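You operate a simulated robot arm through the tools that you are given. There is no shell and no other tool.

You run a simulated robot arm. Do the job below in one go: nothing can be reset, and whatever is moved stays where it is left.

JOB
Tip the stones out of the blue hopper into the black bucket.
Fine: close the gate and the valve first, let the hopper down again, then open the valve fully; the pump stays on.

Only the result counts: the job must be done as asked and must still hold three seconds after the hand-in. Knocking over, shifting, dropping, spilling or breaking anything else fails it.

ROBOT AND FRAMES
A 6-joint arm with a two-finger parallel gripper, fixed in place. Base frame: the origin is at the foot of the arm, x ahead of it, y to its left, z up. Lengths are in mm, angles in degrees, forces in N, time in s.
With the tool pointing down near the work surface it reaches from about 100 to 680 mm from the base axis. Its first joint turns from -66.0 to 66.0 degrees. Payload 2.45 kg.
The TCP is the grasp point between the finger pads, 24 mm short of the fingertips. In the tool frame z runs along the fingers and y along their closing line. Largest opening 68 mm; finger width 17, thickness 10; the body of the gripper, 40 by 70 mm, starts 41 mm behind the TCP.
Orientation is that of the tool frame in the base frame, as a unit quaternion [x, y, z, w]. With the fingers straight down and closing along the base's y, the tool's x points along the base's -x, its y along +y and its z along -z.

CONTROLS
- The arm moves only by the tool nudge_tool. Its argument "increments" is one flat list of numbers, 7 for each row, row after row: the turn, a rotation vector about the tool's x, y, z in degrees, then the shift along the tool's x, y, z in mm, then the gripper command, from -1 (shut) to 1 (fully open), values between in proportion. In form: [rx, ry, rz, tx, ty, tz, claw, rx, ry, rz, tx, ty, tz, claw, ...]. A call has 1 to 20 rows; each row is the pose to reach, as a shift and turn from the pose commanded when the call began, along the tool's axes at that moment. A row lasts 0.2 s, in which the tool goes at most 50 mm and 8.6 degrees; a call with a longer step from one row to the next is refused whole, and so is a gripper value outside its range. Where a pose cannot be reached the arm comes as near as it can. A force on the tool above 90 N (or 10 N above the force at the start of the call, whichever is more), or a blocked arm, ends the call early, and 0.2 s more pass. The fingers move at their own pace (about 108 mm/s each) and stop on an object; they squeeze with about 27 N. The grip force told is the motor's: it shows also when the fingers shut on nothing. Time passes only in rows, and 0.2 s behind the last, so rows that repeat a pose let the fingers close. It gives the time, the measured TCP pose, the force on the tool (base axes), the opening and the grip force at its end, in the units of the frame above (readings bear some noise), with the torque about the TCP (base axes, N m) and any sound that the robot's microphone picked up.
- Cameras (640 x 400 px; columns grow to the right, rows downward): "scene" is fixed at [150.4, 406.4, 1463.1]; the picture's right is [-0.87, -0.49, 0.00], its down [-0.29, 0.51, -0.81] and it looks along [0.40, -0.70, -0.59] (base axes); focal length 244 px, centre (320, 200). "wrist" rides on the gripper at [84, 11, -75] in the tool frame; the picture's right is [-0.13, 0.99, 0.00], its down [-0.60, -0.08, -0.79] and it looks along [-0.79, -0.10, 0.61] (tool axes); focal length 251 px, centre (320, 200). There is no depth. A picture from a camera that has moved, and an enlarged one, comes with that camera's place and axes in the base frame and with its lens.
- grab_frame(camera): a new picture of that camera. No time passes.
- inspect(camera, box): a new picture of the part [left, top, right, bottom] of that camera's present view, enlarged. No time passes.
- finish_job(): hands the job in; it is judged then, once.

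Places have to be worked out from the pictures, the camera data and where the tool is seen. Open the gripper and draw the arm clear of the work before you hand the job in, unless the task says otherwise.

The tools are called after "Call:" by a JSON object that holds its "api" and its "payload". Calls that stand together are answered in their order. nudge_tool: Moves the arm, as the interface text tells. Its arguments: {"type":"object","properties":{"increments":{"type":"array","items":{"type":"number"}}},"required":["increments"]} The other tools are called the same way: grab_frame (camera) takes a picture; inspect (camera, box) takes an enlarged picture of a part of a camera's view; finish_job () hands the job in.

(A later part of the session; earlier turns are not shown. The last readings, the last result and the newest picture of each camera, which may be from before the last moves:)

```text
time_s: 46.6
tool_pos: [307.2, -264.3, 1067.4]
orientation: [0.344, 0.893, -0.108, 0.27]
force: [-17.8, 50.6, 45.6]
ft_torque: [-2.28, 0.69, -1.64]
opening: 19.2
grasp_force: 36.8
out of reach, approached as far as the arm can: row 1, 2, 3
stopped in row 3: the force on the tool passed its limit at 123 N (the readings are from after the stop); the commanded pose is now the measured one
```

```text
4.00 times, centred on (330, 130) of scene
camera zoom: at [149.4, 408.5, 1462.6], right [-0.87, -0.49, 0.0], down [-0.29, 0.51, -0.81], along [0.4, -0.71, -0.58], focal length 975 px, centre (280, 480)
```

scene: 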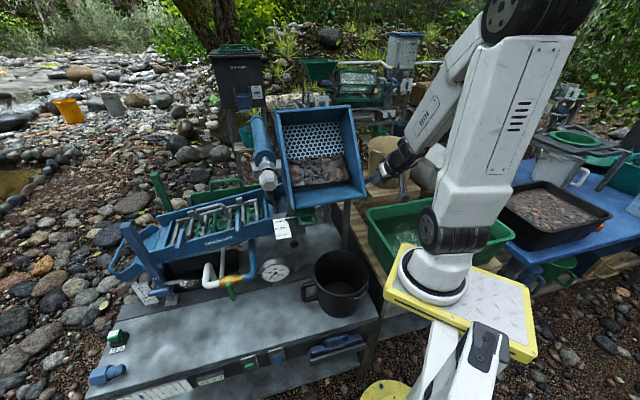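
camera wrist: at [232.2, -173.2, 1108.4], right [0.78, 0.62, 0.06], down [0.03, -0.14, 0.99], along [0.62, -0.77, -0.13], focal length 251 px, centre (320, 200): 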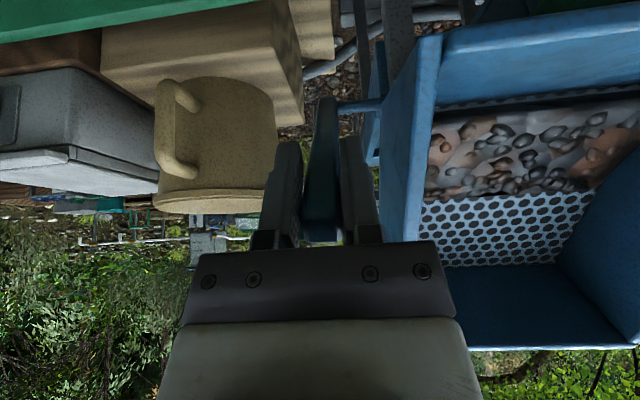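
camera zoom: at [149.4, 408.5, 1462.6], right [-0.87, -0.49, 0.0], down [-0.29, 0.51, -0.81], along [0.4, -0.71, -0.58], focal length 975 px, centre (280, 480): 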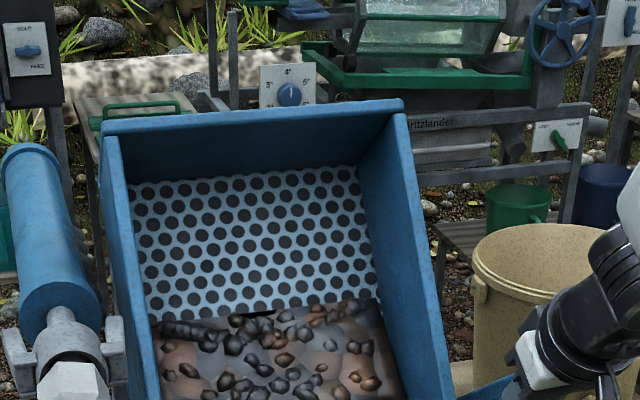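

The folded arm cannot keep tilting here (reach limit). I hold the lever in place and rotate the tool back to vertical, letting the lever pivot between the pads.

Call:
{"api": "nudge_tool", "payload": {"increments": [0.1, 6.8, 0.6, 0, 0, 0, -1, 0.2, 13.5, 1.1, 0, 0, 0, -1, 0.3, 20.3, 1.7, 0, 0, 0, -1, 0.3, 27, 2.2, 0, 0, 0, -1]}}

Call:
{"api": "grab_frame", "payload": {"camera": "scene"}}

Call:
{"api": "grab_frame", "payload": {"camera": "wrist"}}

```text
time_s: 46.9
tool_pos: [306.8, -266.0, 1069.3]
orientation: [0.35, 0.894, -0.099, 0.261]
force: [-22.8, 37.1, 38.7]
ft_torque: [-1.72, 0.81, -1.72]
opening: 19.0
grasp_force: 37.3
out of reach, approached as far as the arm can: row 1
stopped in row 1: the force on the tool passed its limit at 100 N (the readings are from after the stop); the commanded pose is now the measured one
```

```text
taken
```

scene: 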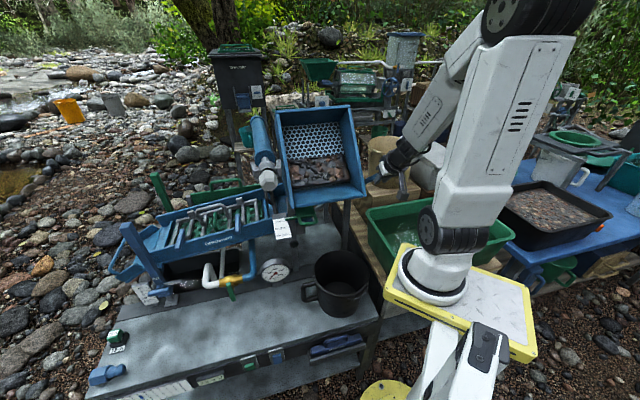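

```text
taken
camera wrist: at [234.2, -182.0, 1088.5], right [0.75, 0.65, 0.07], down [0.0, -0.12, 0.99], along [0.66, -0.75, -0.09], focal length 251 px, centre (320, 200)
```

wrist: 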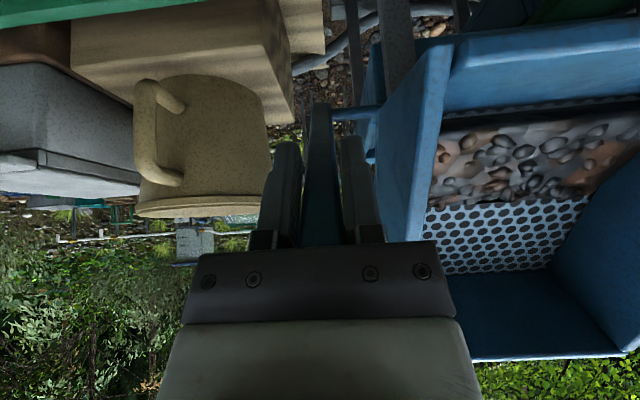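

The lever end has slid up against the palm, loading the gripper along the lever. I back the tool out along the lever by ~12 mm while easing the tilt toward vertical.

Call:
{"api": "nudge_tool", "payload": {"increments": [0, 1.5, 0, 1, 0, -6, -1, 0, 4, 0, 2, 0, -11, -1, 0, 9, 0.5, 3, 0, -13, -1, 0, 15, 1, 4, 0, -14, -1]}}

Call:
{"api": "grab_frame", "payload": {"camera": "wrist"}}

```text
time_s: 47.9
tool_pos: [302.4, -259.1, 1079.6]
orientation: [0.368, 0.917, -0.051, 0.143]
force: [20.3, 17.3, 8.7]
ft_torque: [-1.46, 0.07, -0.43]
opening: 18.3
grasp_force: 36.4
```

```text
taken
camera wrist: at [235.6, -181.2, 1126.5], right [0.77, 0.63, 0.05], down [0.18, -0.3, 0.94], along [0.61, -0.71, -0.35], focal length 251 px, centre (320, 200)
```

wrist: 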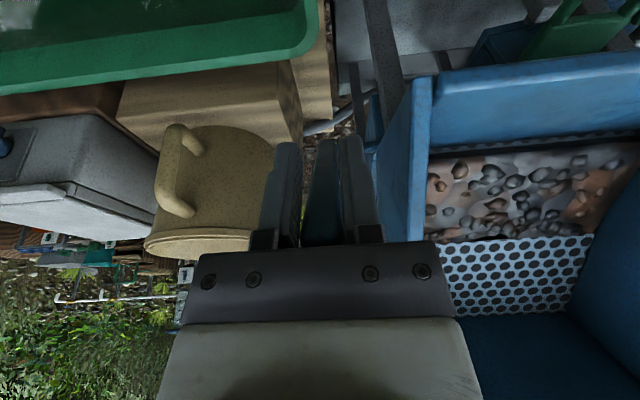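

Loads are moderate again. I continue the arc toward 62° while bringing the tool to vertical.

Call:
{"api": "nudge_tool", "payload": {"increments": [0, 3.5, 0.3, 10.7, 0.5, 6.6, -1, 0, 7, 0.6, 20.1, 1, 14.1, -1, 0, 10.5, 1, 28.9, 1, 22.2, -1]}}

Call:
{"api": "grab_frame", "payload": {"camera": "scene"}}

Call:
{"api": "grab_frame", "payload": {"camera": "wrist"}}

```text
time_s: 48.7
tool_pos: [283.8, -240.6, 1046.8]
orientation: [0.38, 0.924, -0.012, 0.054]
force: [-20.1, 40.0, 35.0]
ft_torque: [-2.17, -0.68, -0.33]
opening: 18.0
grasp_force: 36.3
```

```text
taken
```

scene: 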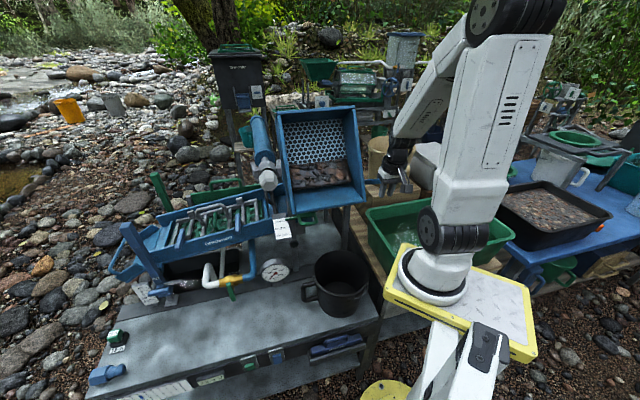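

```text
taken
camera wrist: at [225.4, -168.9, 1113.7], right [0.79, 0.62, 0.03], down [0.3, -0.43, 0.85], along [0.54, -0.66, -0.52], focal length 251 px, centre (320, 200)
```

wrist: 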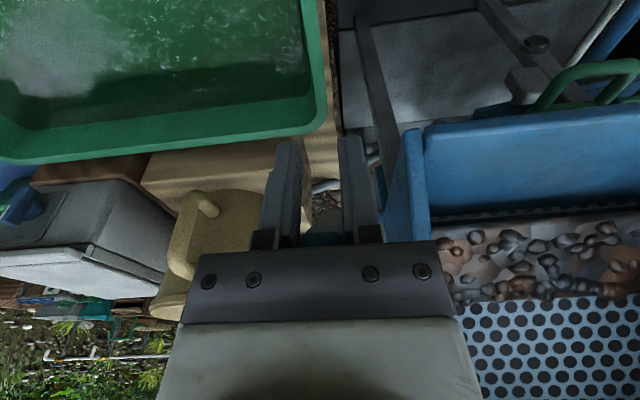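

The lever end slid to the palm because the axle is really closer (about F −512, i.e. straight below the lever), so my arc was too tight. I relieve the load and continue on the corrected arc, leaning the tool the other way.

Call:
{"api": "nudge_tool", "payload": {"increments": [0, 0, 0, -0.8, 0, -4.4, -1, 0, 4.5, 0, 7.1, 0, 4.9, -1, 0, 9, 0, 18.1, 0, 14.4, -1]}}

Call:
{"api": "grab_frame", "payload": {"camera": "scene"}}

Call:
{"api": "grab_frame", "payload": {"camera": "wrist"}}

```text
time_s: 49.5
tool_pos: [277.3, -234.1, 1032.4]
orientation: [0.379, 0.925, 0.013, -0.01]
force: [15.6, 9.7, 8.2]
ft_torque: [-1.45, 0.04, -0.27]
opening: 17.9
grasp_force: 35.6
```

```text
taken
```

scene: 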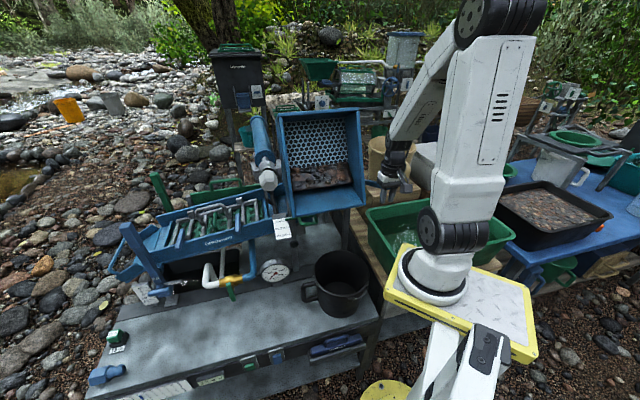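

```text
taken
camera wrist: at [226.6, -170.3, 1111.0], right [0.79, 0.62, 0.01], down [0.38, -0.5, 0.77], along [0.48, -0.61, -0.63], focal length 251 px, centre (320, 200)
```

wrist: 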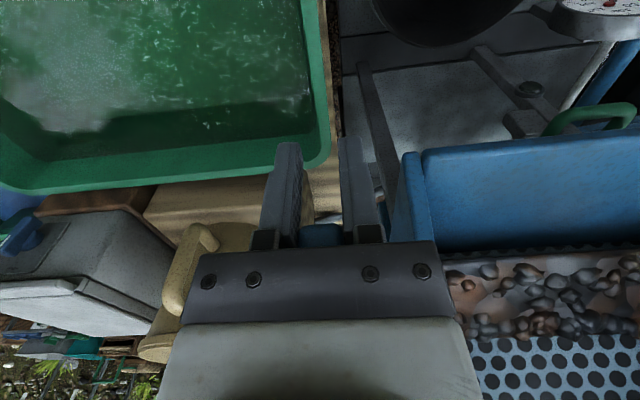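

The hopper is moving again with low force. I continue the corrected arc in small portions toward ~70°.

Call:
{"api": "nudge_tool", "payload": {"increments": [0, 2.2, 0, 4.5, 0, 5.5, -1, 0, 4.5, 0, 8.8, 0, 11.2, -1, 0, 6.7, 0, 12.8, 0, 17, -1, 0, 9, 0, 16.7, 0, 22.8, -1]}}

Call:
{"api": "grab_frame", "payload": {"camera": "scene"}}

Call:
{"api": "grab_frame", "payload": {"camera": "wrist"}}

```text
time_s: 50.5
tool_pos: [265.8, -221.5, 1011.2]
orientation: [0.376, 0.921, 0.043, -0.087]
force: [13.3, -9.2, 1.8]
ft_torque: [-0.71, -0.06, -0.11]
opening: 17.7
grasp_force: 36.7
```

```text
taken
```

scene: 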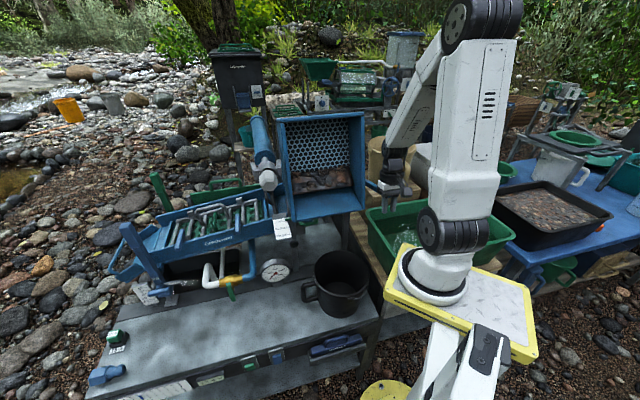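

```text
taken
camera wrist: at [223.0, -166.8, 1100.1], right [0.79, 0.62, -0.01], down [0.47, -0.58, 0.66], along [0.4, -0.53, -0.75], focal length 251 px, centre (320, 200)
```

wrist: 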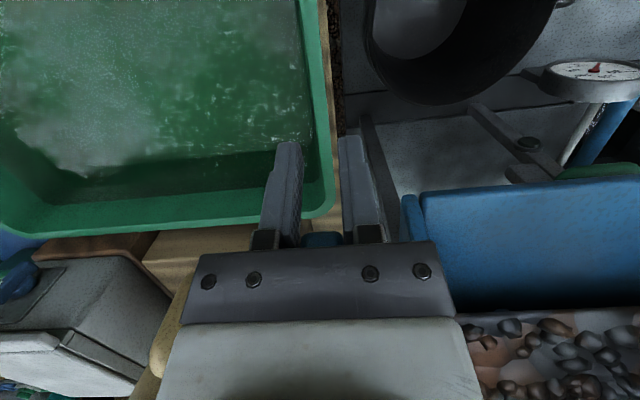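

Loads are small and the lip is now over the bucket. I tip on slowly to ~74° and check for pouring.

Call:
{"api": "nudge_tool", "payload": {"increments": [0, 2.2, 0, 2.5, 0, 6.2, -1, 0, 4.5, 0, 5, 0, 12.5, -1, 0, 6.7, 0, 7.2, 0, 18.7, -1, 0, 9, 0, 9.3, 0, 24.9, -1]}}

Call:
{"api": "inspect", "payload": {"camera": "scene", "box": [240, 100, 432, 220]}}

Call:
{"api": "grab_frame", "payload": {"camera": "wrist"}}

```text
time_s: 51.5
tool_pos: [255.7, -212.3, 987.9]
orientation: [0.372, 0.912, 0.072, -0.157]
force: [9.5, -9.3, 8.9]
ft_torque: [-1.6, -0.73, 0.1]
opening: 17.6
grasp_force: 36.5
```

```text
3.33 times, centred on (336, 160) of scene
camera zoom: at [150.6, 406.2, 1463.1], right [-0.87, -0.49, 0.0], down [-0.29, 0.51, -0.81], along [0.4, -0.7, -0.59], focal length 812 px, centre (267, 333)
```

zoom: 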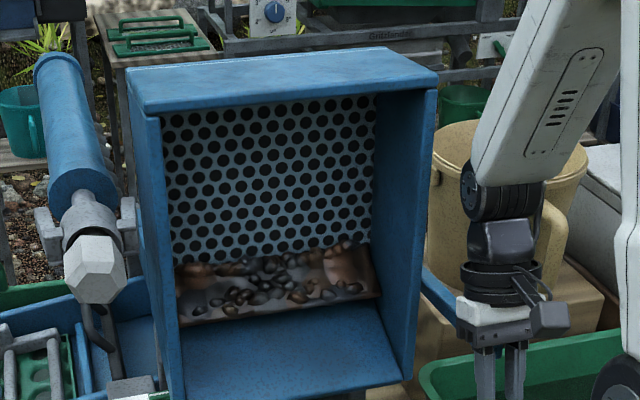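

```text
taken
camera wrist: at [223.4, -167.4, 1086.7], right [0.78, 0.62, -0.03], down [0.54, -0.65, 0.54], along [0.32, -0.44, -0.84], focal length 251 px, centre (320, 200)
```

wrist: 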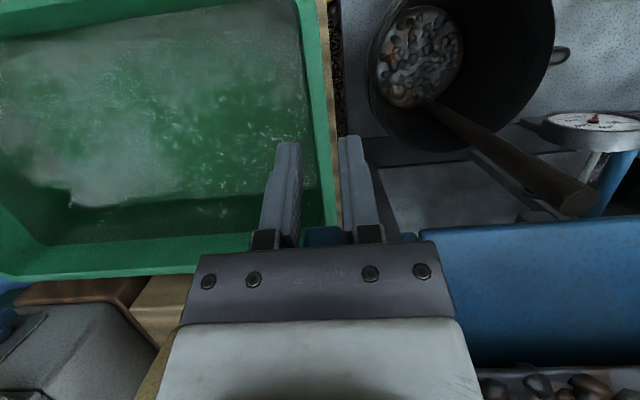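

The stones are now pouring in a stream from the lip into the bucket. I hold this angle and let it run.

Call:
{"api": "nudge_tool", "payload": {"increments": [0, 0, 0, 0, 0, 0, -1, 0, 0, 0, 0, 0, 0, -1, 0, 0, 0, 0, 0, 0, -1, 0, 0, 0, 0, 0, 0, -1, 0, 0, 0, 0, 0, 0, -1]}}

Call:
{"api": "inspect", "payload": {"camera": "scene", "box": [240, 100, 432, 220]}}

Call:
{"api": "grab_frame", "payload": {"camera": "wrist"}}

Call:
{"api": "inspect", "payload": {"camera": "scene", "box": [270, 200, 398, 280]}}

```text
time_s: 52.7
tool_pos: [254.0, -211.8, 987.8]
orientation: [0.371, 0.912, 0.072, -0.158]
force: [12.6, -11.1, 3.2]
ft_torque: [-0.86, -0.09, 0.08]
opening: 17.6
grasp_force: 35.6
```

```text
3.33 times, centred on (336, 160) of scene
camera zoom: at [150.8, 406.1, 1463.1], right [-0.87, -0.49, 0.0], down [-0.29, 0.51, -0.81], along [0.4, -0.7, -0.59], focal length 812 px, centre (267, 333)
```

zoom: 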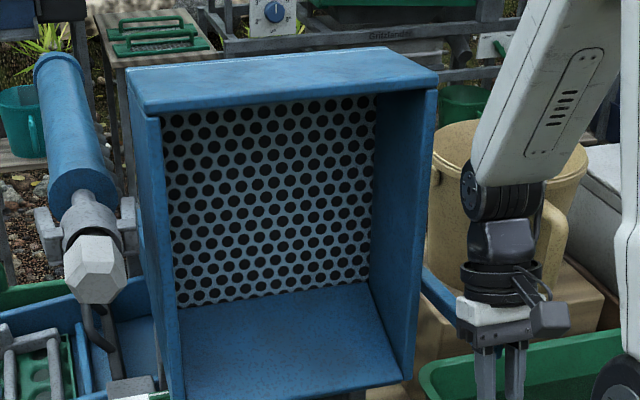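

```text
taken
camera wrist: at [223.4, -167.4, 1086.8], right [0.78, 0.62, -0.03], down [0.54, -0.65, 0.54], along [0.32, -0.44, -0.84], focal length 251 px, centre (320, 200)
```

wrist: 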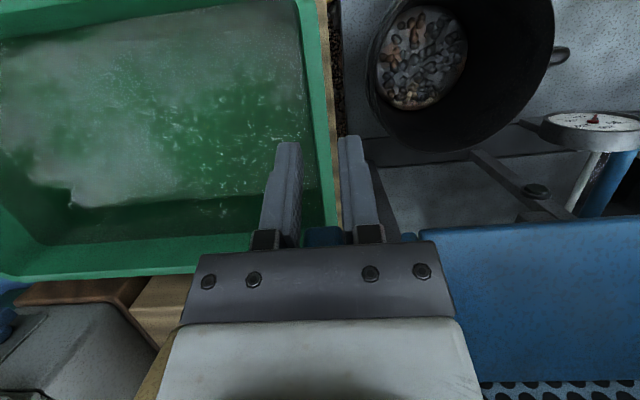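

```text
5.00 times, centred on (334, 240) of scene
camera zoom: at [150.8, 406.1, 1463.1], right [-0.87, -0.49, 0.0], down [-0.29, 0.51, -0.81], along [0.4, -0.7, -0.59], focal length 1219 px, centre (250, 0)
```

zoom: 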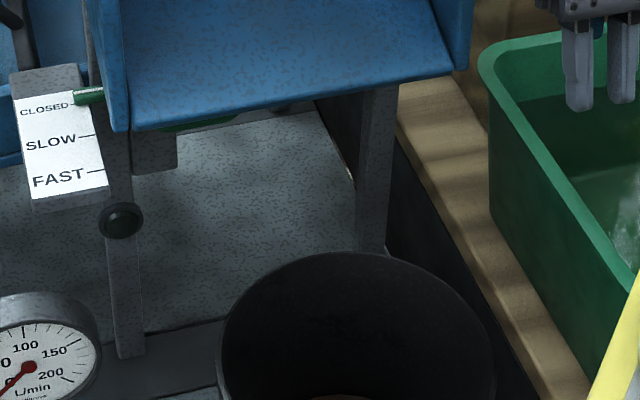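

The hopper is empty and all the stones are in the bucket; nothing spilled. I now lower the hopper back along the same arc, first part.

Call:
{"api": "nudge_tool", "payload": {"increments": [0, -4.5, 0, -2.3, 0, -13, -1, 0, -9, 0, -5.4, 0, -26, -1, 0, -13.5, 0, -9.2, 0, -39.5, -1, 0, -18, 0, -14.1, 0, -52.9, -1, 0, -20.7, 0, -18.6, 0, -66, -1, 0, -20.7, 0, -22, 0, -79.2, -1, 0, -20.7, 0, -26.4, 0, -92, -1]}}

Call:
{"api": "grab_frame", "payload": {"camera": "wrist"}}

Call:
{"api": "inspect", "payload": {"camera": "scene", "box": [240, 80, 432, 200]}}

```text
time_s: 53.8
tool_pos: [263.2, -217.9, 1026.2]
orientation: [0.38, 0.924, 0.031, -0.043]
force: [-16.9, 6.1, -0.4]
ft_torque: [-0.12, -0.14, -0.18]
opening: 0.0
grasp_force: 23.6
stopped in row 5: the force on the tool passed its limit at 97 N (the readings are from after the stop); the commanded pose is now the measured one
```

```text
taken
camera wrist: at [215.5, -158.4, 1110.5], right [0.79, 0.61, 0.01], down [0.42, -0.55, 0.72], along [0.45, -0.57, -0.69], focal length 251 px, centre (320, 200)
```

wrist: 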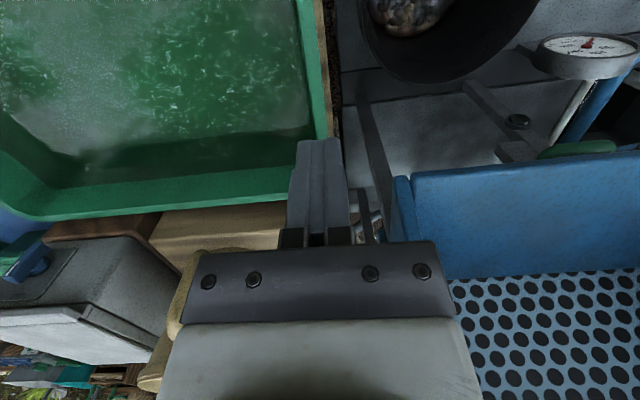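

```text
3.33 times, centred on (336, 140) of scene
camera zoom: at [150.0, 406.5, 1463.1], right [-0.87, -0.49, 0.0], down [-0.29, 0.51, -0.81], along [0.4, -0.7, -0.59], focal length 812 px, centre (267, 400)
```

zoom: 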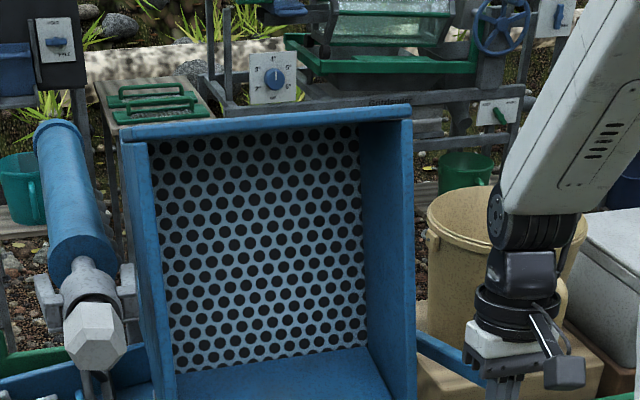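

The pads slipped off the lever end on the way back, but hinge friction holds the hopper at about 57°, and the fingers are now shut in front of the lever. I back off slightly, rise, and look before pushing the lever back with solid contact.

Call:
{"api": "nudge_tool", "payload": {"increments": [0, 0, 0, 20, 0, 2, -1, 0, -3, 0, 24.6, 0, -42.7, -1, 0, -6, 0, 24.6, 0, -42.7, -1]}}

Call:
{"api": "grab_frame", "payload": {"camera": "wrist"}}

Call:
{"api": "inspect", "payload": {"camera": "scene", "box": [240, 80, 432, 200]}}

```text
time_s: 54.6
tool_pos: [248.5, -204.9, 1071.6]
orientation: [0.379, 0.925, 0.009, 0.009]
force: [-0.2, 0.5, -0.4]
ft_torque: [0.02, 0.02, -0.03]
opening: 0.0
grasp_force: 23.8
```

```text
taken
camera wrist: at [195.7, -139.9, 1147.1], right [0.79, 0.61, 0.02], down [0.36, -0.49, 0.8], along [0.5, -0.62, -0.6], focal length 251 px, centre (320, 200)
```

wrist: 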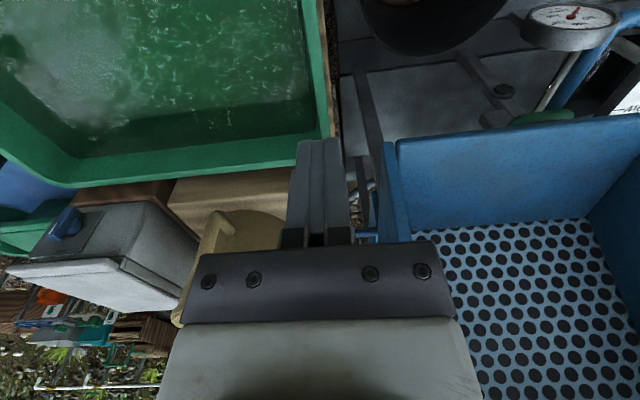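

```text
3.33 times, centred on (336, 140) of scene
camera zoom: at [150.4, 406.4, 1463.1], right [-0.87, -0.49, 0.0], down [-0.29, 0.51, -0.81], along [0.4, -0.7, -0.59], focal length 812 px, centre (267, 400)
```

zoom: 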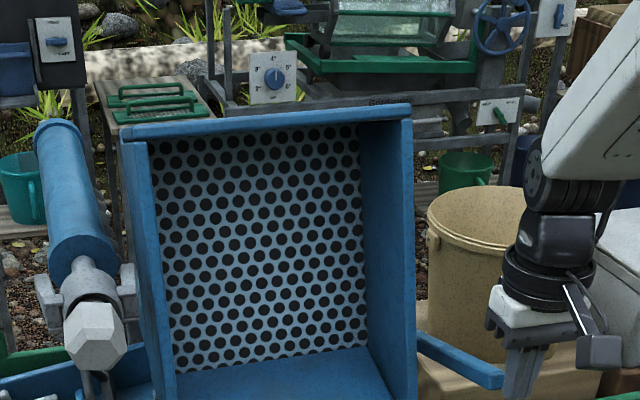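

The hopper stays at about 64° by itself. I lower the closed fingers to the level of the lever's end and push it back along its arc.

Call:
{"api": "nudge_tool", "payload": {"increments": [0, 0, 0, 0, 0, 30.6, -1, 0, 0, 0, -11.9, 0, 26.6, -1, 0, 0, 0, -21.6, 0, 8.6, -1, 0, 0, 0, -33.1, 0, -8, -1]}}

Call:
{"api": "grab_frame", "payload": {"camera": "wrist"}}

Call:
{"api": "inspect", "payload": {"camera": "scene", "box": [240, 80, 432, 200]}}

```text
time_s: 55.6
tool_pos: [267.9, -225.3, 1077.8]
orientation: [0.379, 0.925, 0.014, 0.001]
force: [-25.1, 29.3, 12.5]
ft_torque: [0.39, 0.81, 0.15]
opening: 0.0
grasp_force: 23.9
```

```text
taken
camera wrist: at [215.8, -159.6, 1154.7], right [0.79, 0.62, 0.02], down [0.37, -0.5, 0.79], along [0.5, -0.61, -0.62], focal length 251 px, centre (320, 200)
```

wrist: 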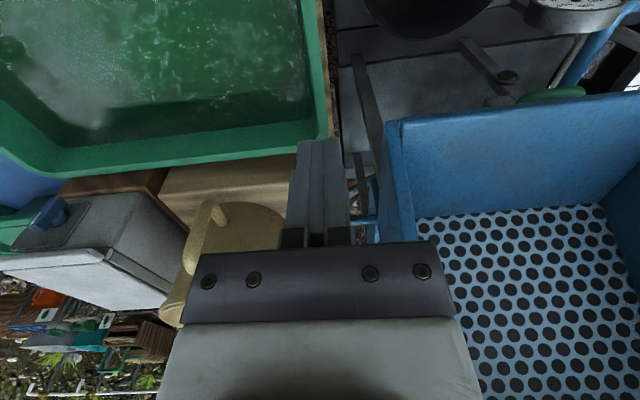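

```text
3.33 times, centred on (336, 140) of scene
camera zoom: at [149.5, 407.5, 1462.9], right [-0.87, -0.49, 0.0], down [-0.29, 0.51, -0.81], along [0.4, -0.71, -0.58], focal length 812 px, centre (267, 400)
```

zoom: 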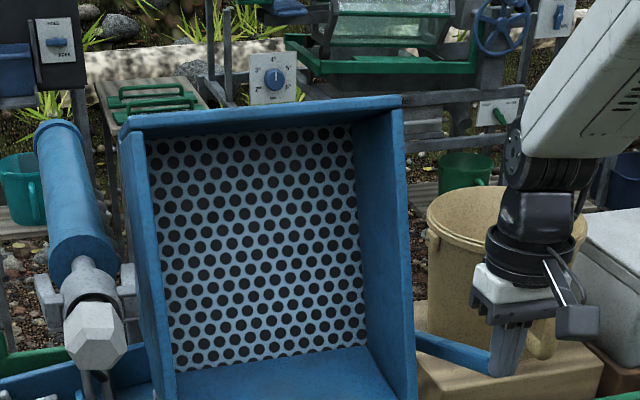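

The push works with moderate force. I continue lowering the hopper toward 20°.

Call:
{"api": "nudge_tool", "payload": {"increments": [0, 0, 0, -13.3, 0, -15.4, -1, 0, 0, 0, -28.1, 0, -29.4, -1, 0, 0, 0, -44.2, 0, -41.4, -1, 0, 0, 0, -61.6, 0, -49.4, -1, 0, 0, 0, -79.9, 0, -54.4, -1]}}

Call:
{"api": "grab_frame", "payload": {"camera": "wrist"}}

Call:
{"api": "inspect", "payload": {"camera": "scene", "box": [240, 80, 432, 200]}}

```text
time_s: 56.1
tool_pos: [273.6, -229.3, 1092.8]
orientation: [0.377, 0.926, 0.022, -0.015]
force: [-17.1, 11.6, 8.1]
ft_torque: [0.21, 0.39, 0.01]
opening: 0.3
grasp_force: 23.4
stopped in row 2: the force on the tool passed its limit at 98 N (the readings are from after the stop); the commanded pose is now the measured one
```

```text
taken
camera wrist: at [222.5, -167.2, 1172.1], right [0.79, 0.62, 0.02], down [0.39, -0.52, 0.76], along [0.48, -0.59, -0.65], focal length 251 px, centre (320, 200)
```

wrist: 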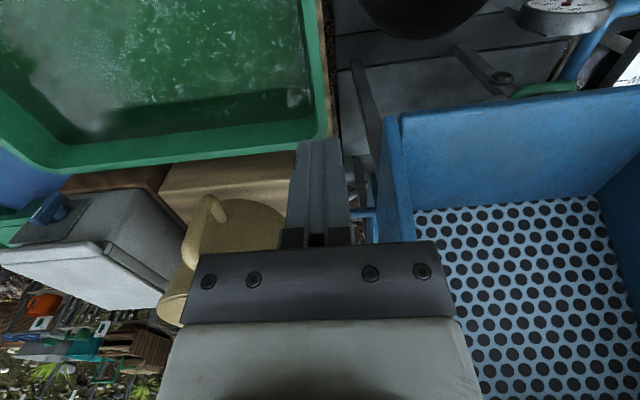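

```text
3.33 times, centred on (336, 140) of scene
camera zoom: at [149.9, 406.8, 1463.0], right [-0.87, -0.49, 0.0], down [-0.29, 0.51, -0.81], along [0.4, -0.7, -0.58], focal length 812 px, centre (267, 400)
```

zoom: 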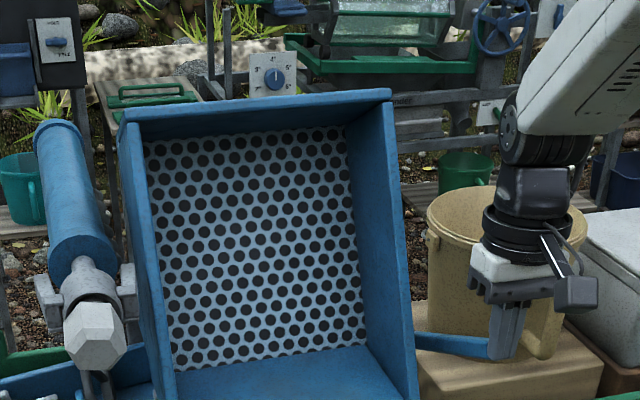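

The hinge resists speed (damping), so the fast push tripped the limit. I repeat at half the speed.

Call:
{"api": "nudge_tool", "payload": {"increments": [0, -1, 0, -4, 0, 0, -1, 0, -1.5, 0, -6.9, 0, -1, -1, 0, -2, 0, -11.5, 0, -4.2, -1, 0, -2, 0, -16.2, 0, -8.2, -1, 0, -2, 0, -21.2, 0, -12.2, -1, 0, -2, 0, -26.3, 0, -16.2, -1, 0, -2, 0, -31.5, 0, -20.2, -1, 0, -2, 0, -36.9, 0, -24.2, -1, 0, -2, 0, -42.4, 0, -28.2, -1, 0, -2, 0, -48.1, 0, -31.2, -1]}}

Call:
{"api": "grab_frame", "payload": {"camera": "wrist"}}

Call:
{"api": "inspect", "payload": {"camera": "scene", "box": [240, 80, 432, 200]}}

```text
time_s: 56.9
tool_pos: [273.9, -229.6, 1092.7]
orientation: [0.376, 0.926, 0.025, -0.02]
force: [-19.5, 8.7, 8.6]
ft_torque: [0.08, 0.47, -0.04]
opening: 0.2
grasp_force: 23.8
stopped in row 4: the force on the tool passed its limit at 94 N (the readings are from after the stop); the commanded pose is now the measured one
```

```text
taken
camera wrist: at [222.8, -168.0, 1172.5], right [0.78, 0.62, 0.02], down [0.39, -0.52, 0.76], along [0.48, -0.58, -0.65], focal length 251 px, centre (320, 200)
```

wrist: 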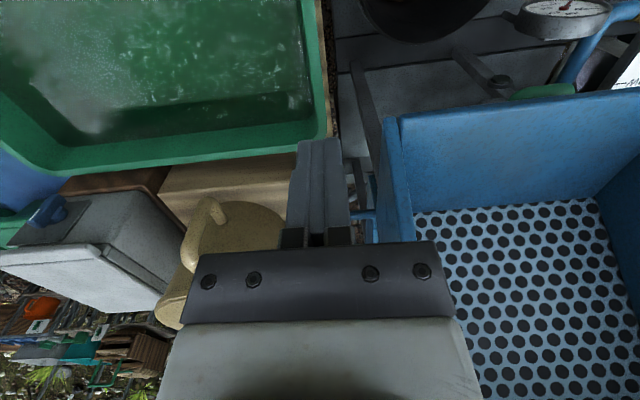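

```text
3.33 times, centred on (336, 140) of scene
camera zoom: at [149.8, 406.7, 1463.1], right [-0.87, -0.49, 0.0], down [-0.29, 0.51, -0.81], along [0.4, -0.7, -0.58], focal length 812 px, centre (267, 400)
```

zoom: 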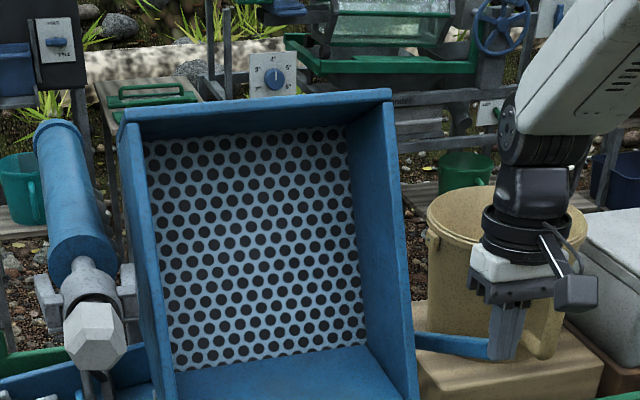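

The fingertip had ridden onto the lever's end face, pushing along it instead of across. I back off, drop below the end, and push from lower down.

Call:
{"api": "nudge_tool", "payload": {"increments": [0, -1, 0, 12, 0, 0, -1, 0, -2, 0, 20, 0, 20, -1, 0, -3, 0, 20, 0, 38, -1, 0, -3, 0, 12, 0, 36, -1, 0, -3, 0, 2.9, 0, 31, -1, 0, -3, 0, -1, 0, 25.7, -1, 0, -3, 0, -5.2, 0, 20.5, -1, 0, -3, 0, -9.5, 0, 15.5, -1]}}

Call:
{"api": "grab_frame", "payload": {"camera": "wrist"}}

Call:
{"api": "inspect", "payload": {"camera": "scene", "box": [240, 80, 432, 200]}}

```text
time_s: 58.7
tool_pos: [277.2, -230.9, 1075.8]
orientation: [0.377, 0.926, 0.019, 0.0]
force: [-39.0, 42.8, 31.7]
ft_torque: [-0.49, -0.25, -0.27]
opening: 0.0
grasp_force: 23.5
```

```text
taken
camera wrist: at [224.1, -167.7, 1152.7], right [0.78, 0.62, 0.03], down [0.37, -0.51, 0.78], along [0.5, -0.6, -0.62], focal length 251 px, centre (320, 200)
```

wrist: 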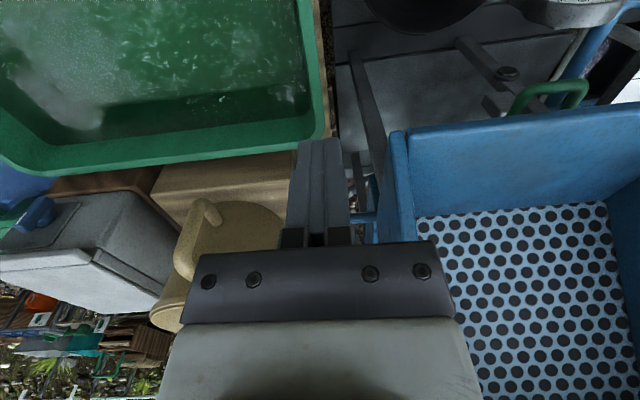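

```text
3.33 times, centred on (336, 140) of scene
camera zoom: at [148.9, 408.0, 1462.8], right [-0.87, -0.49, 0.0], down [-0.29, 0.51, -0.81], along [0.4, -0.71, -0.58], focal length 812 px, centre (267, 400)
```

zoom: 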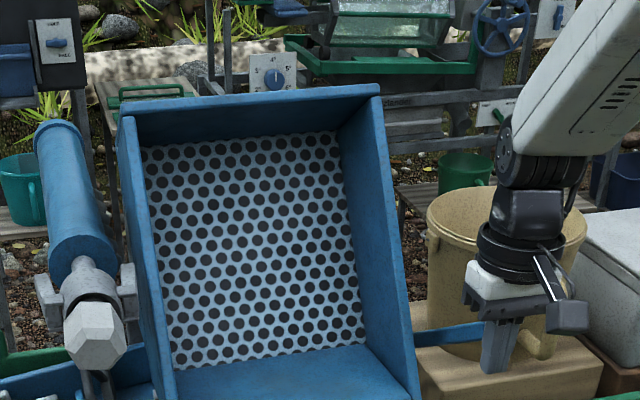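

The hopper is coming down again (about 50°). I continue at this slow pace.

Call:
{"api": "nudge_tool", "payload": {"increments": [0, 0, 0, -2, 0, -3, -1, 0, 0, 0, -4.5, 0, -5.5, -1, 0, 0, 0, -6.8, 0, -8, -1, 0, 0, 0, -9.1, 0, -10.5, -1, 0, 0, 0, -11.5, 0, -12.5, -1, 0, 0, 0, -13.9, 0, -15, -1, 0, 0, 0, -16.4, 0, -17, -1, 0, 0, 0, -18.9, 0, -19, -1]}}

Call:
{"api": "inspect", "payload": {"camera": "scene", "box": [240, 80, 432, 200]}}

```text
time_s: 60.5
tool_pos: [295.1, -251.9, 1095.6]
orientation: [0.377, 0.926, 0.012, 0.008]
force: [-2.1, 1.1, -0.2]
ft_torque: [-0.05, 0.0, -0.02]
opening: 0.0
grasp_force: 23.2
```

```text
3.33 times, centred on (336, 140) of scene
camera zoom: at [150.4, 406.4, 1463.1], right [-0.87, -0.49, 0.0], down [-0.29, 0.51, -0.81], along [0.4, -0.7, -0.59], focal length 812 px, centre (267, 400)
```

zoom: 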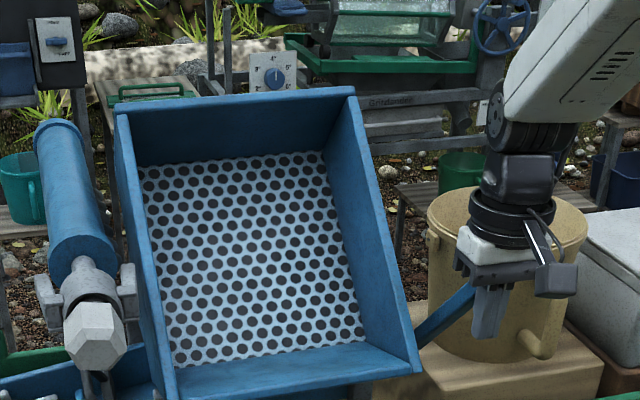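

Force is now near zero, with the hopper around 38°. I wait a moment to see whether it settles on its own.

Call:
{"api": "nudge_tool", "payload": {"increments": [0, 0, 0, 0, 0, 0, -1, 0, 0, 0, 0, 0, 0, -1, 0, 0, 0, 0, 0, 0, -1]}}

Call:
{"api": "inspect", "payload": {"camera": "scene", "box": [240, 80, 432, 200]}}

```text
time_s: 61.3
tool_pos: [295.7, -251.6, 1096.6]
orientation: [0.377, 0.926, 0.013, 0.007]
force: [-0.2, 0.1, 0.3]
ft_torque: [0.01, -0.01, -0.01]
opening: 0.0
grasp_force: 24.0
```

```text
3.33 times, centred on (336, 140) of scene
camera zoom: at [150.4, 406.4, 1463.1], right [-0.87, -0.49, 0.0], down [-0.29, 0.51, -0.81], along [0.4, -0.7, -0.59], focal length 812 px, centre (267, 400)
```

zoom: 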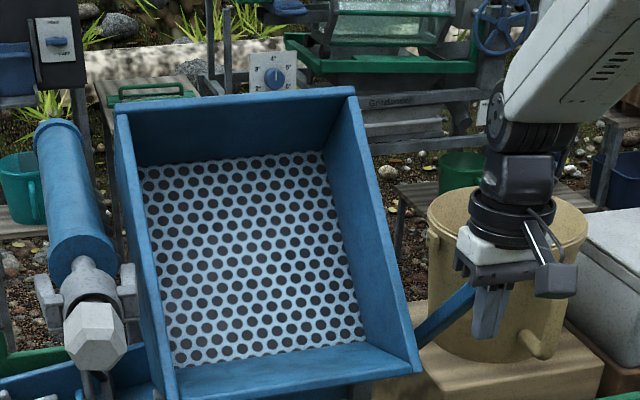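

It holds by friction. I continue the slow push to about 18°.

Call:
{"api": "nudge_tool", "payload": {"increments": [0, 0, 0, -5.1, 0, -4.2, -1, 0, 0, 0, -10.4, 0, -8.2, -1, 0, 0, 0, -15.8, 0, -12.1, -1, 0, 0, 0, -21.4, 0, -15.7, -1, 0, 0, 0, -27, 0, -19.2, -1, 0, 0, 0, -32.8, 0, -22, -1, 0, 0, 0, -38.7, 0, -24, -1, 0, 0, 0, -44.7, 0, -26, -1, 0, 0, 0, -50.8, 0, -28, -1, 0, 0, 0, -57, 0, -29, -1]}}

Call:
{"api": "inspect", "payload": {"camera": "scene", "box": [240, 80, 432, 200]}}

```text
time_s: 63.5
tool_pos: [335.8, -290.4, 1126.2]
orientation: [0.376, 0.926, 0.013, 0.008]
force: [-0.5, 0.5, -0.3]
ft_torque: [-0.01, 0.01, 0.0]
opening: 0.1
grasp_force: 23.8
```

```text
3.33 times, centred on (336, 140) of scene
camera zoom: at [150.4, 406.4, 1463.1], right [-0.87, -0.49, 0.0], down [-0.29, 0.51, -0.81], along [0.4, -0.7, -0.59], focal length 812 px, centre (267, 400)
```

zoom: 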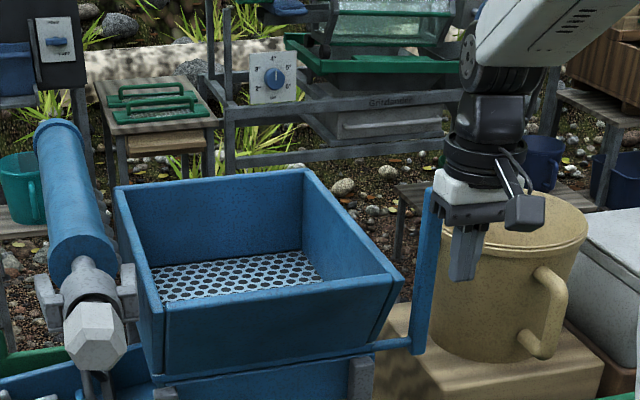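

The hopper dropped gently back onto its rest; lever and corners match the first picture. I press the lever lightly to make sure it is fully seated.

Call:
{"api": "nudge_tool", "payload": {"increments": [0, 0, 0, -20, 0, 0, -1, 0, 0, 0, -36, 0, 0, -1, 0, 0, 0, -42, 0, 0, -1, 0, 0, 0, -46, 0, 0, -1, 0, 0, 0, -49, 0, 0, -1, 0, 0, 0, -52, 0, 0, -1]}}

Call:
{"api": "inspect", "payload": {"camera": "scene", "box": [240, 80, 432, 200]}}

Call:
{"api": "grab_frame", "payload": {"camera": "wrist"}}

```text
time_s: 64.9
tool_pos: [372.8, -327.9, 1125.8]
orientation: [0.377, 0.926, 0.012, 0.008]
force: [-0.4, 0.7, -0.5]
ft_torque: [-0.02, 0.01, 0.04]
opening: 0.0
grasp_force: 23.7
```

```text
3.33 times, centred on (336, 140) of scene
camera zoom: at [150.4, 406.4, 1463.1], right [-0.87, -0.49, 0.0], down [-0.29, 0.51, -0.81], along [0.4, -0.7, -0.59], focal length 812 px, centre (267, 400)
```

zoom: 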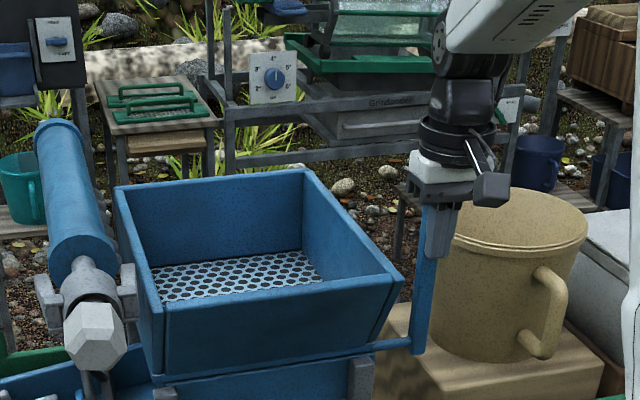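

```text
taken
camera wrist: at [319.0, -261.9, 1201.0], right [0.78, 0.62, 0.03], down [0.36, -0.49, 0.79], along [0.51, -0.61, -0.61], focal length 251 px, centre (320, 200)
```

wrist: 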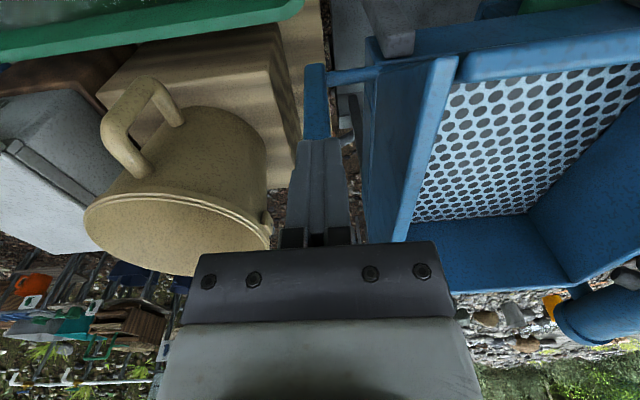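

No contact yet, so the lever is already upright. I take three more small steps to feel it.

Call:
{"api": "nudge_tool", "payload": {"increments": [0, 0, 0, -2, 0, 0, -1, 0, 0, 0, -4, 0, 0, -1]}}

```text
time_s: 65.5
tool_pos: [376.3, -330.7, 1125.6]
orientation: [0.376, 0.927, 0.013, 0.008]
force: [0.2, 0.8, -0.1]
ft_torque: [0.0, 0.02, -0.02]
opening: 0.0
grasp_force: 23.4
```

Call:
{"api": "nudge_tool", "payload": {"increments": [0, 0, 0, -2, 0, 0, -1, 0, 0, 0, -4, 0, 0, -1, 0, 0, 0, -5.5, 0, 0, -1]}}

Call:
{"api": "inspect", "payload": {"camera": "scene", "box": [290, 80, 450, 180]}}

```text
time_s: 66.3
tool_pos: [377.3, -331.1, 1125.9]
orientation: [0.377, 0.926, 0.016, 0.004]
force: [-36.2, 35.1, 14.4]
ft_torque: [-1.26, -1.1, -0.34]
opening: 0.0
grasp_force: 23.9
```

```text
4.00 times, centred on (370, 130) of scene
camera zoom: at [149.0, 407.8, 1462.8], right [-0.87, -0.49, 0.0], down [-0.29, 0.51, -0.81], along [0.4, -0.71, -0.58], focal length 975 px, centre (120, 480)
```

zoom: 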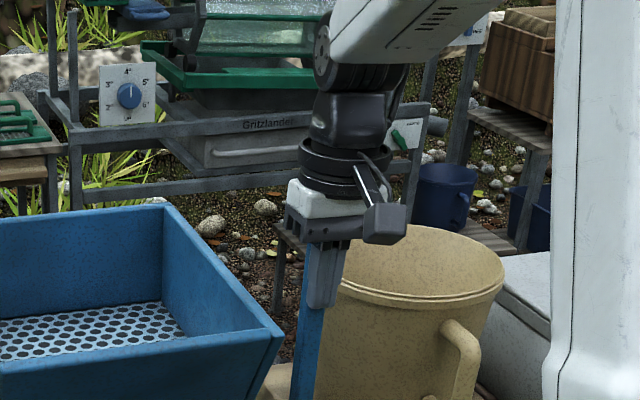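

It is firmly seated (~50 N stop). Now I back off and fly around the front, staying well clear of the roller's hex end, toward the valve.

Call:
{"api": "nudge_tool", "payload": {"increments": [0, 0, 0, 20, 0, 0, -1, 0, 0, 0, 60, 0, -15, -1, 0, 0, 0, 100, 0, -35, -1, 0, 0, 0, 140, 5, -55, -1, 0, 0, 0, 172, 35, -70, -1, 0, 0, 0, 187, 80, -74, -1, 0, 0, 0, 195, 127, -74, -1, 0, 0, 0, 205, 174, -74, -1, 0, 0, 0, 218, 220, -70, -1, 0, 0, 0, 235, 265, -60, -1]}}

Call:
{"api": "grab_frame", "payload": {"camera": "scene"}}

```text
time_s: 68.5
tool_pos: [396.3, 17.6, 1190.8]
orientation: [0.377, 0.926, 0.013, 0.008]
force: [-1.2, 0.2, -1.0]
ft_torque: [0.02, 0.0, -0.02]
opening: 0.0
grasp_force: 23.8
out of reach, approached as far as the arm can: row 5, 6, 7, 8
```

```text
taken
```

scene: 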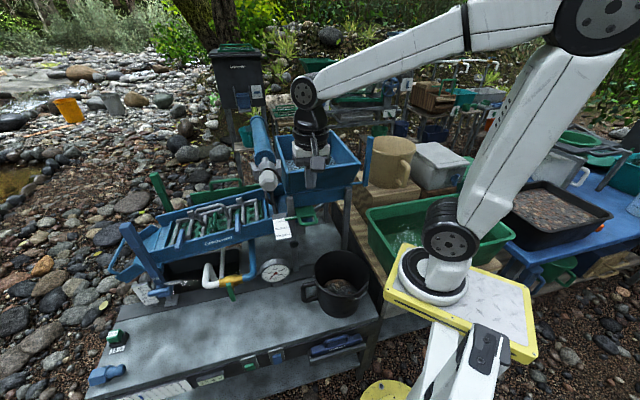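

Clear so far. I continue around and down toward the valve.

Call:
{"api": "nudge_tool", "payload": {"increments": [0, 0, 0, 18, 45, 10, -1, 0, 0, 0, 20, 92, 18, -1, 0, 0, 0, 20, 137, 34, -1, 0, 0, 0, 18, 175, 62, -1, 0, 0, 0, 10, 205, 98, -1, 0, 0, 0, 0, 225, 140, -1, 0, 0, 0, -12, 238, 184, -1, 0, 0, 0, -25, 245, 230, -1]}}

Call:
{"api": "grab_frame", "payload": {"camera": "scene"}}

Call:
{"api": "grab_frame", "payload": {"camera": "wrist"}}

```text
time_s: 70.3
tool_pos: [591.3, 179.3, 968.2]
orientation: [0.377, 0.926, 0.014, 0.009]
force: [-0.2, -0.3, -0.1]
ft_torque: [-0.04, 0.02, 0.0]
opening: 0.1
grasp_force: 23.3
```

```text
taken
```

scene: 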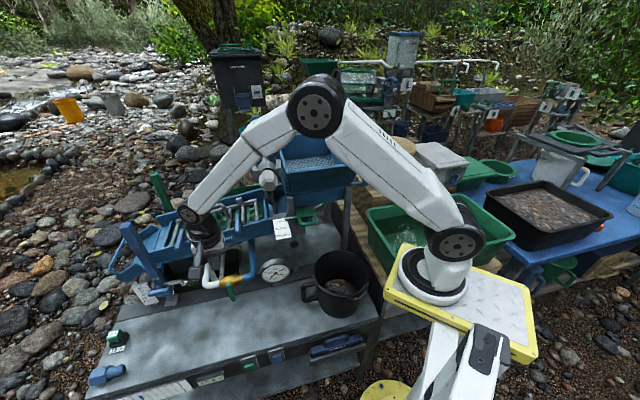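

```text
taken
camera wrist: at [536.4, 244.7, 1044.2], right [0.78, 0.62, 0.03], down [0.36, -0.49, 0.79], along [0.51, -0.61, -0.61], focal length 251 px, centre (320, 200)
```

wrist: 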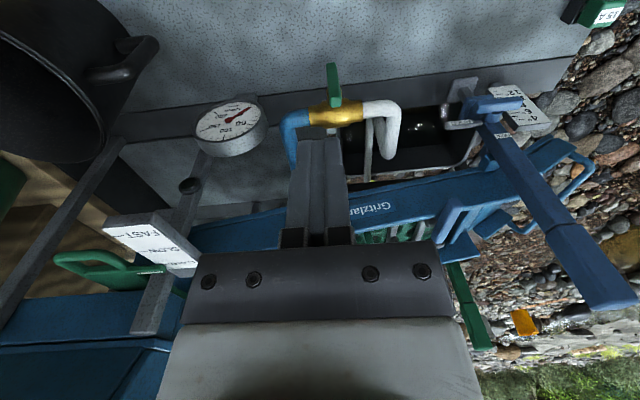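

Good view of the valve, its handle vertical. I move down to the near (−p) side of the handle's top end.

Call:
{"api": "nudge_tool", "payload": {"increments": [0, 0, 0, -19, -4, 34, -1, 0, 0, 0, -38, -8, 68, -1, 0, 0, 0, -57, -12, 102, -1, 0, 0, 0, -76, -16, 135, -1, 0, 0, 0, -94.7, -19.8, 168, -1]}}

Call:
{"api": "grab_frame", "payload": {"camera": "wrist"}}

Call:
{"api": "inspect", "payload": {"camera": "scene", "box": [190, 235, 294, 300]}}

```text
time_s: 71.5
tool_pos: [649.2, 103.1, 800.7]
orientation: [0.377, 0.926, 0.013, 0.009]
force: [0.2, -0.6, 0.1]
ft_torque: [-0.02, 0.01, 0.0]
opening: 0.0
grasp_force: 23.7
```

```text
taken
camera wrist: at [594.2, 168.6, 876.5], right [0.78, 0.62, 0.03], down [0.36, -0.49, 0.79], along [0.51, -0.61, -0.61], focal length 251 px, centre (320, 200)
```

wrist: 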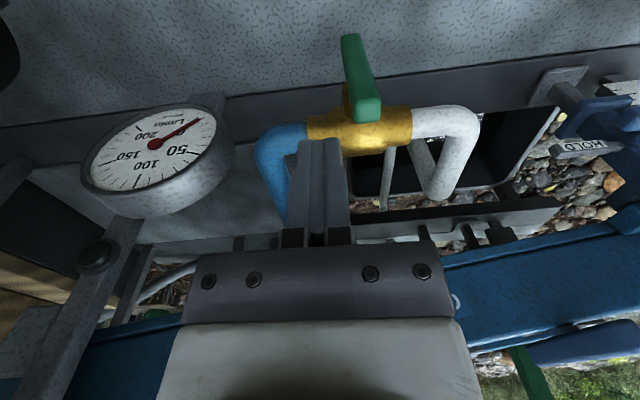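

```text
6.15 times, centred on (242, 268) of scene
camera zoom: at [150.4, 406.4, 1463.1], right [-0.87, -0.49, 0.0], down [-0.29, 0.51, -0.81], along [0.4, -0.7, -0.59], focal length 1500 px, centre (800, -215)
```

zoom: 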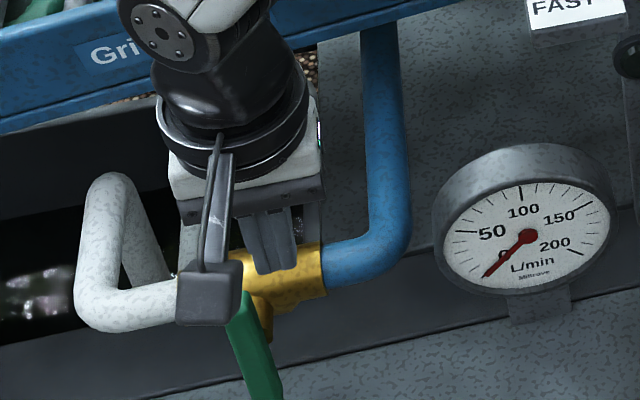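

I lower the fingertips to just left of the handle's top end and begin pushing it over, following its arc.

Call:
{"api": "nudge_tool", "payload": {"increments": [0, 0, 0, 0, -4, 25, -1, 0, 0, 0, 0, -4, 43.7, -1, 0, 0, 0, 0, 8, 43.7, -1, 0, 0, 0, 0, 16, 43.7, -1, 0, 0, 0, 0, 20.9, 43.7, -1, 0, 0, 0, 0, 23.9, 44.2, -1, 0, 0, 0, 0, 26.8, 44.8, -1, 0, 0, 0, 0, 29.7, 45.7, -1]}}

Call:
{"api": "grab_frame", "payload": {"camera": "wrist"}}

Call:
{"api": "inspect", "payload": {"camera": "scene", "box": [190, 250, 294, 315]}}

```text
time_s: 73.3
tool_pos: [669.8, 123.8, 756.0]
orientation: [0.378, 0.926, 0.012, 0.008]
force: [-0.4, -0.6, -0.2]
ft_torque: [-0.03, 0.03, -0.01]
opening: 0.1
grasp_force: 23.9
```

```text
taken
camera wrist: at [615.5, 190.4, 832.2], right [0.78, 0.62, 0.03], down [0.36, -0.49, 0.79], along [0.51, -0.61, -0.61], focal length 251 px, centre (320, 200)
```

wrist: 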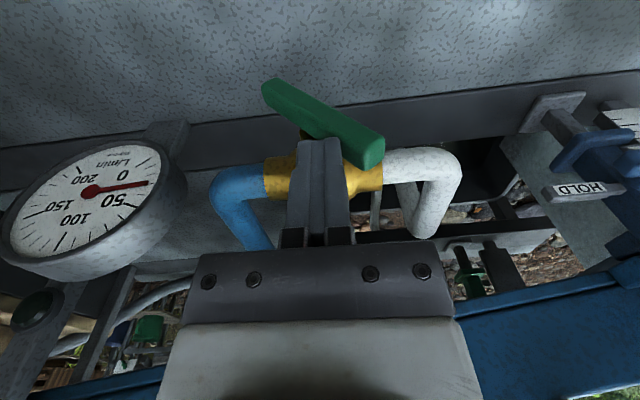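

```text
6.15 times, centred on (242, 282) of scene
camera zoom: at [150.4, 406.4, 1463.1], right [-0.87, -0.49, 0.0], down [-0.29, 0.51, -0.81], along [0.4, -0.7, -0.59], focal length 1500 px, centre (800, -308)
```

zoom: 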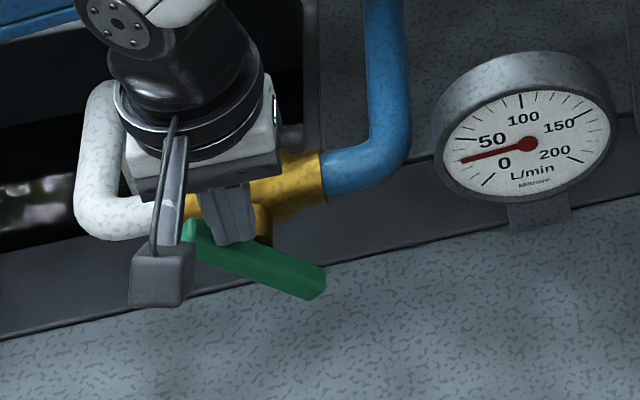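

Flow is rising (about 30 L/min). I continue along the arc toward horizontal.

Call:
{"api": "nudge_tool", "payload": {"increments": [0, 0, 0, 0, 2.8, 1.1, -1, 0, 0, 0, 0, 5.4, 2.5, -1, 0, 0, 0, 0, 8, 4.1, -1, 0, 0, 0, 0, 10.4, 5.9, -1, 0, 0, 0, 0, 12.5, 7.8, -1, 0, 0, 0, 0, 14.4, 10, -1, 0, 0, 0, 0, 16.3, 12.4, -1, 0, 0, 0, 0, 17.9, 15, -1, 0, 0, 0, 0, 19.3, 17.6, -1]}}

Call:
{"api": "grab_frame", "payload": {"camera": "wrist"}}

Call:
{"api": "inspect", "payload": {"camera": "scene", "box": [190, 250, 294, 315]}}

```text
time_s: 75.3
tool_pos: [684.1, 140.3, 740.1]
orientation: [0.377, 0.926, 0.014, 0.008]
force: [0.6, -0.1, -0.1]
ft_torque: [0.02, -0.01, -0.04]
opening: 0.0
grasp_force: 23.9
```

```text
taken
camera wrist: at [630.0, 205.2, 815.2], right [0.78, 0.62, 0.03], down [0.36, -0.49, 0.79], along [0.51, -0.61, -0.61], focal length 251 px, centre (320, 200)
```

wrist: 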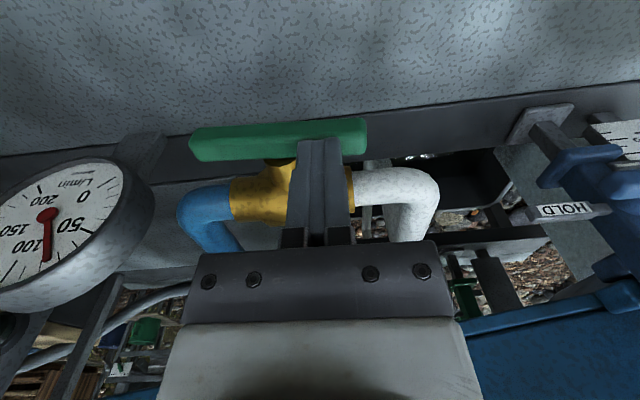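

```text
6.15 times, centred on (242, 282) of scene
camera zoom: at [150.4, 406.4, 1463.1], right [-0.87, -0.49, 0.0], down [-0.29, 0.51, -0.81], along [0.4, -0.7, -0.59], focal length 1500 px, centre (800, -308)
```

zoom: 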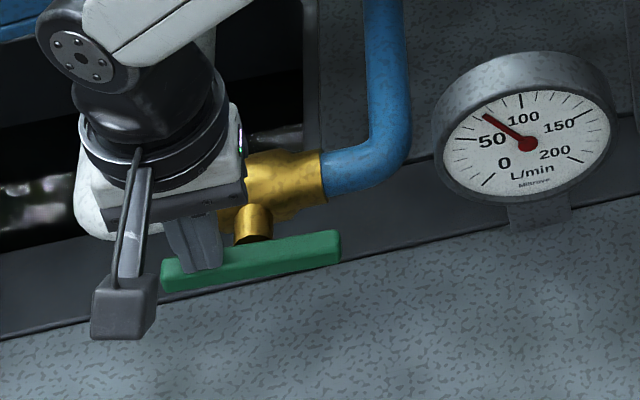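

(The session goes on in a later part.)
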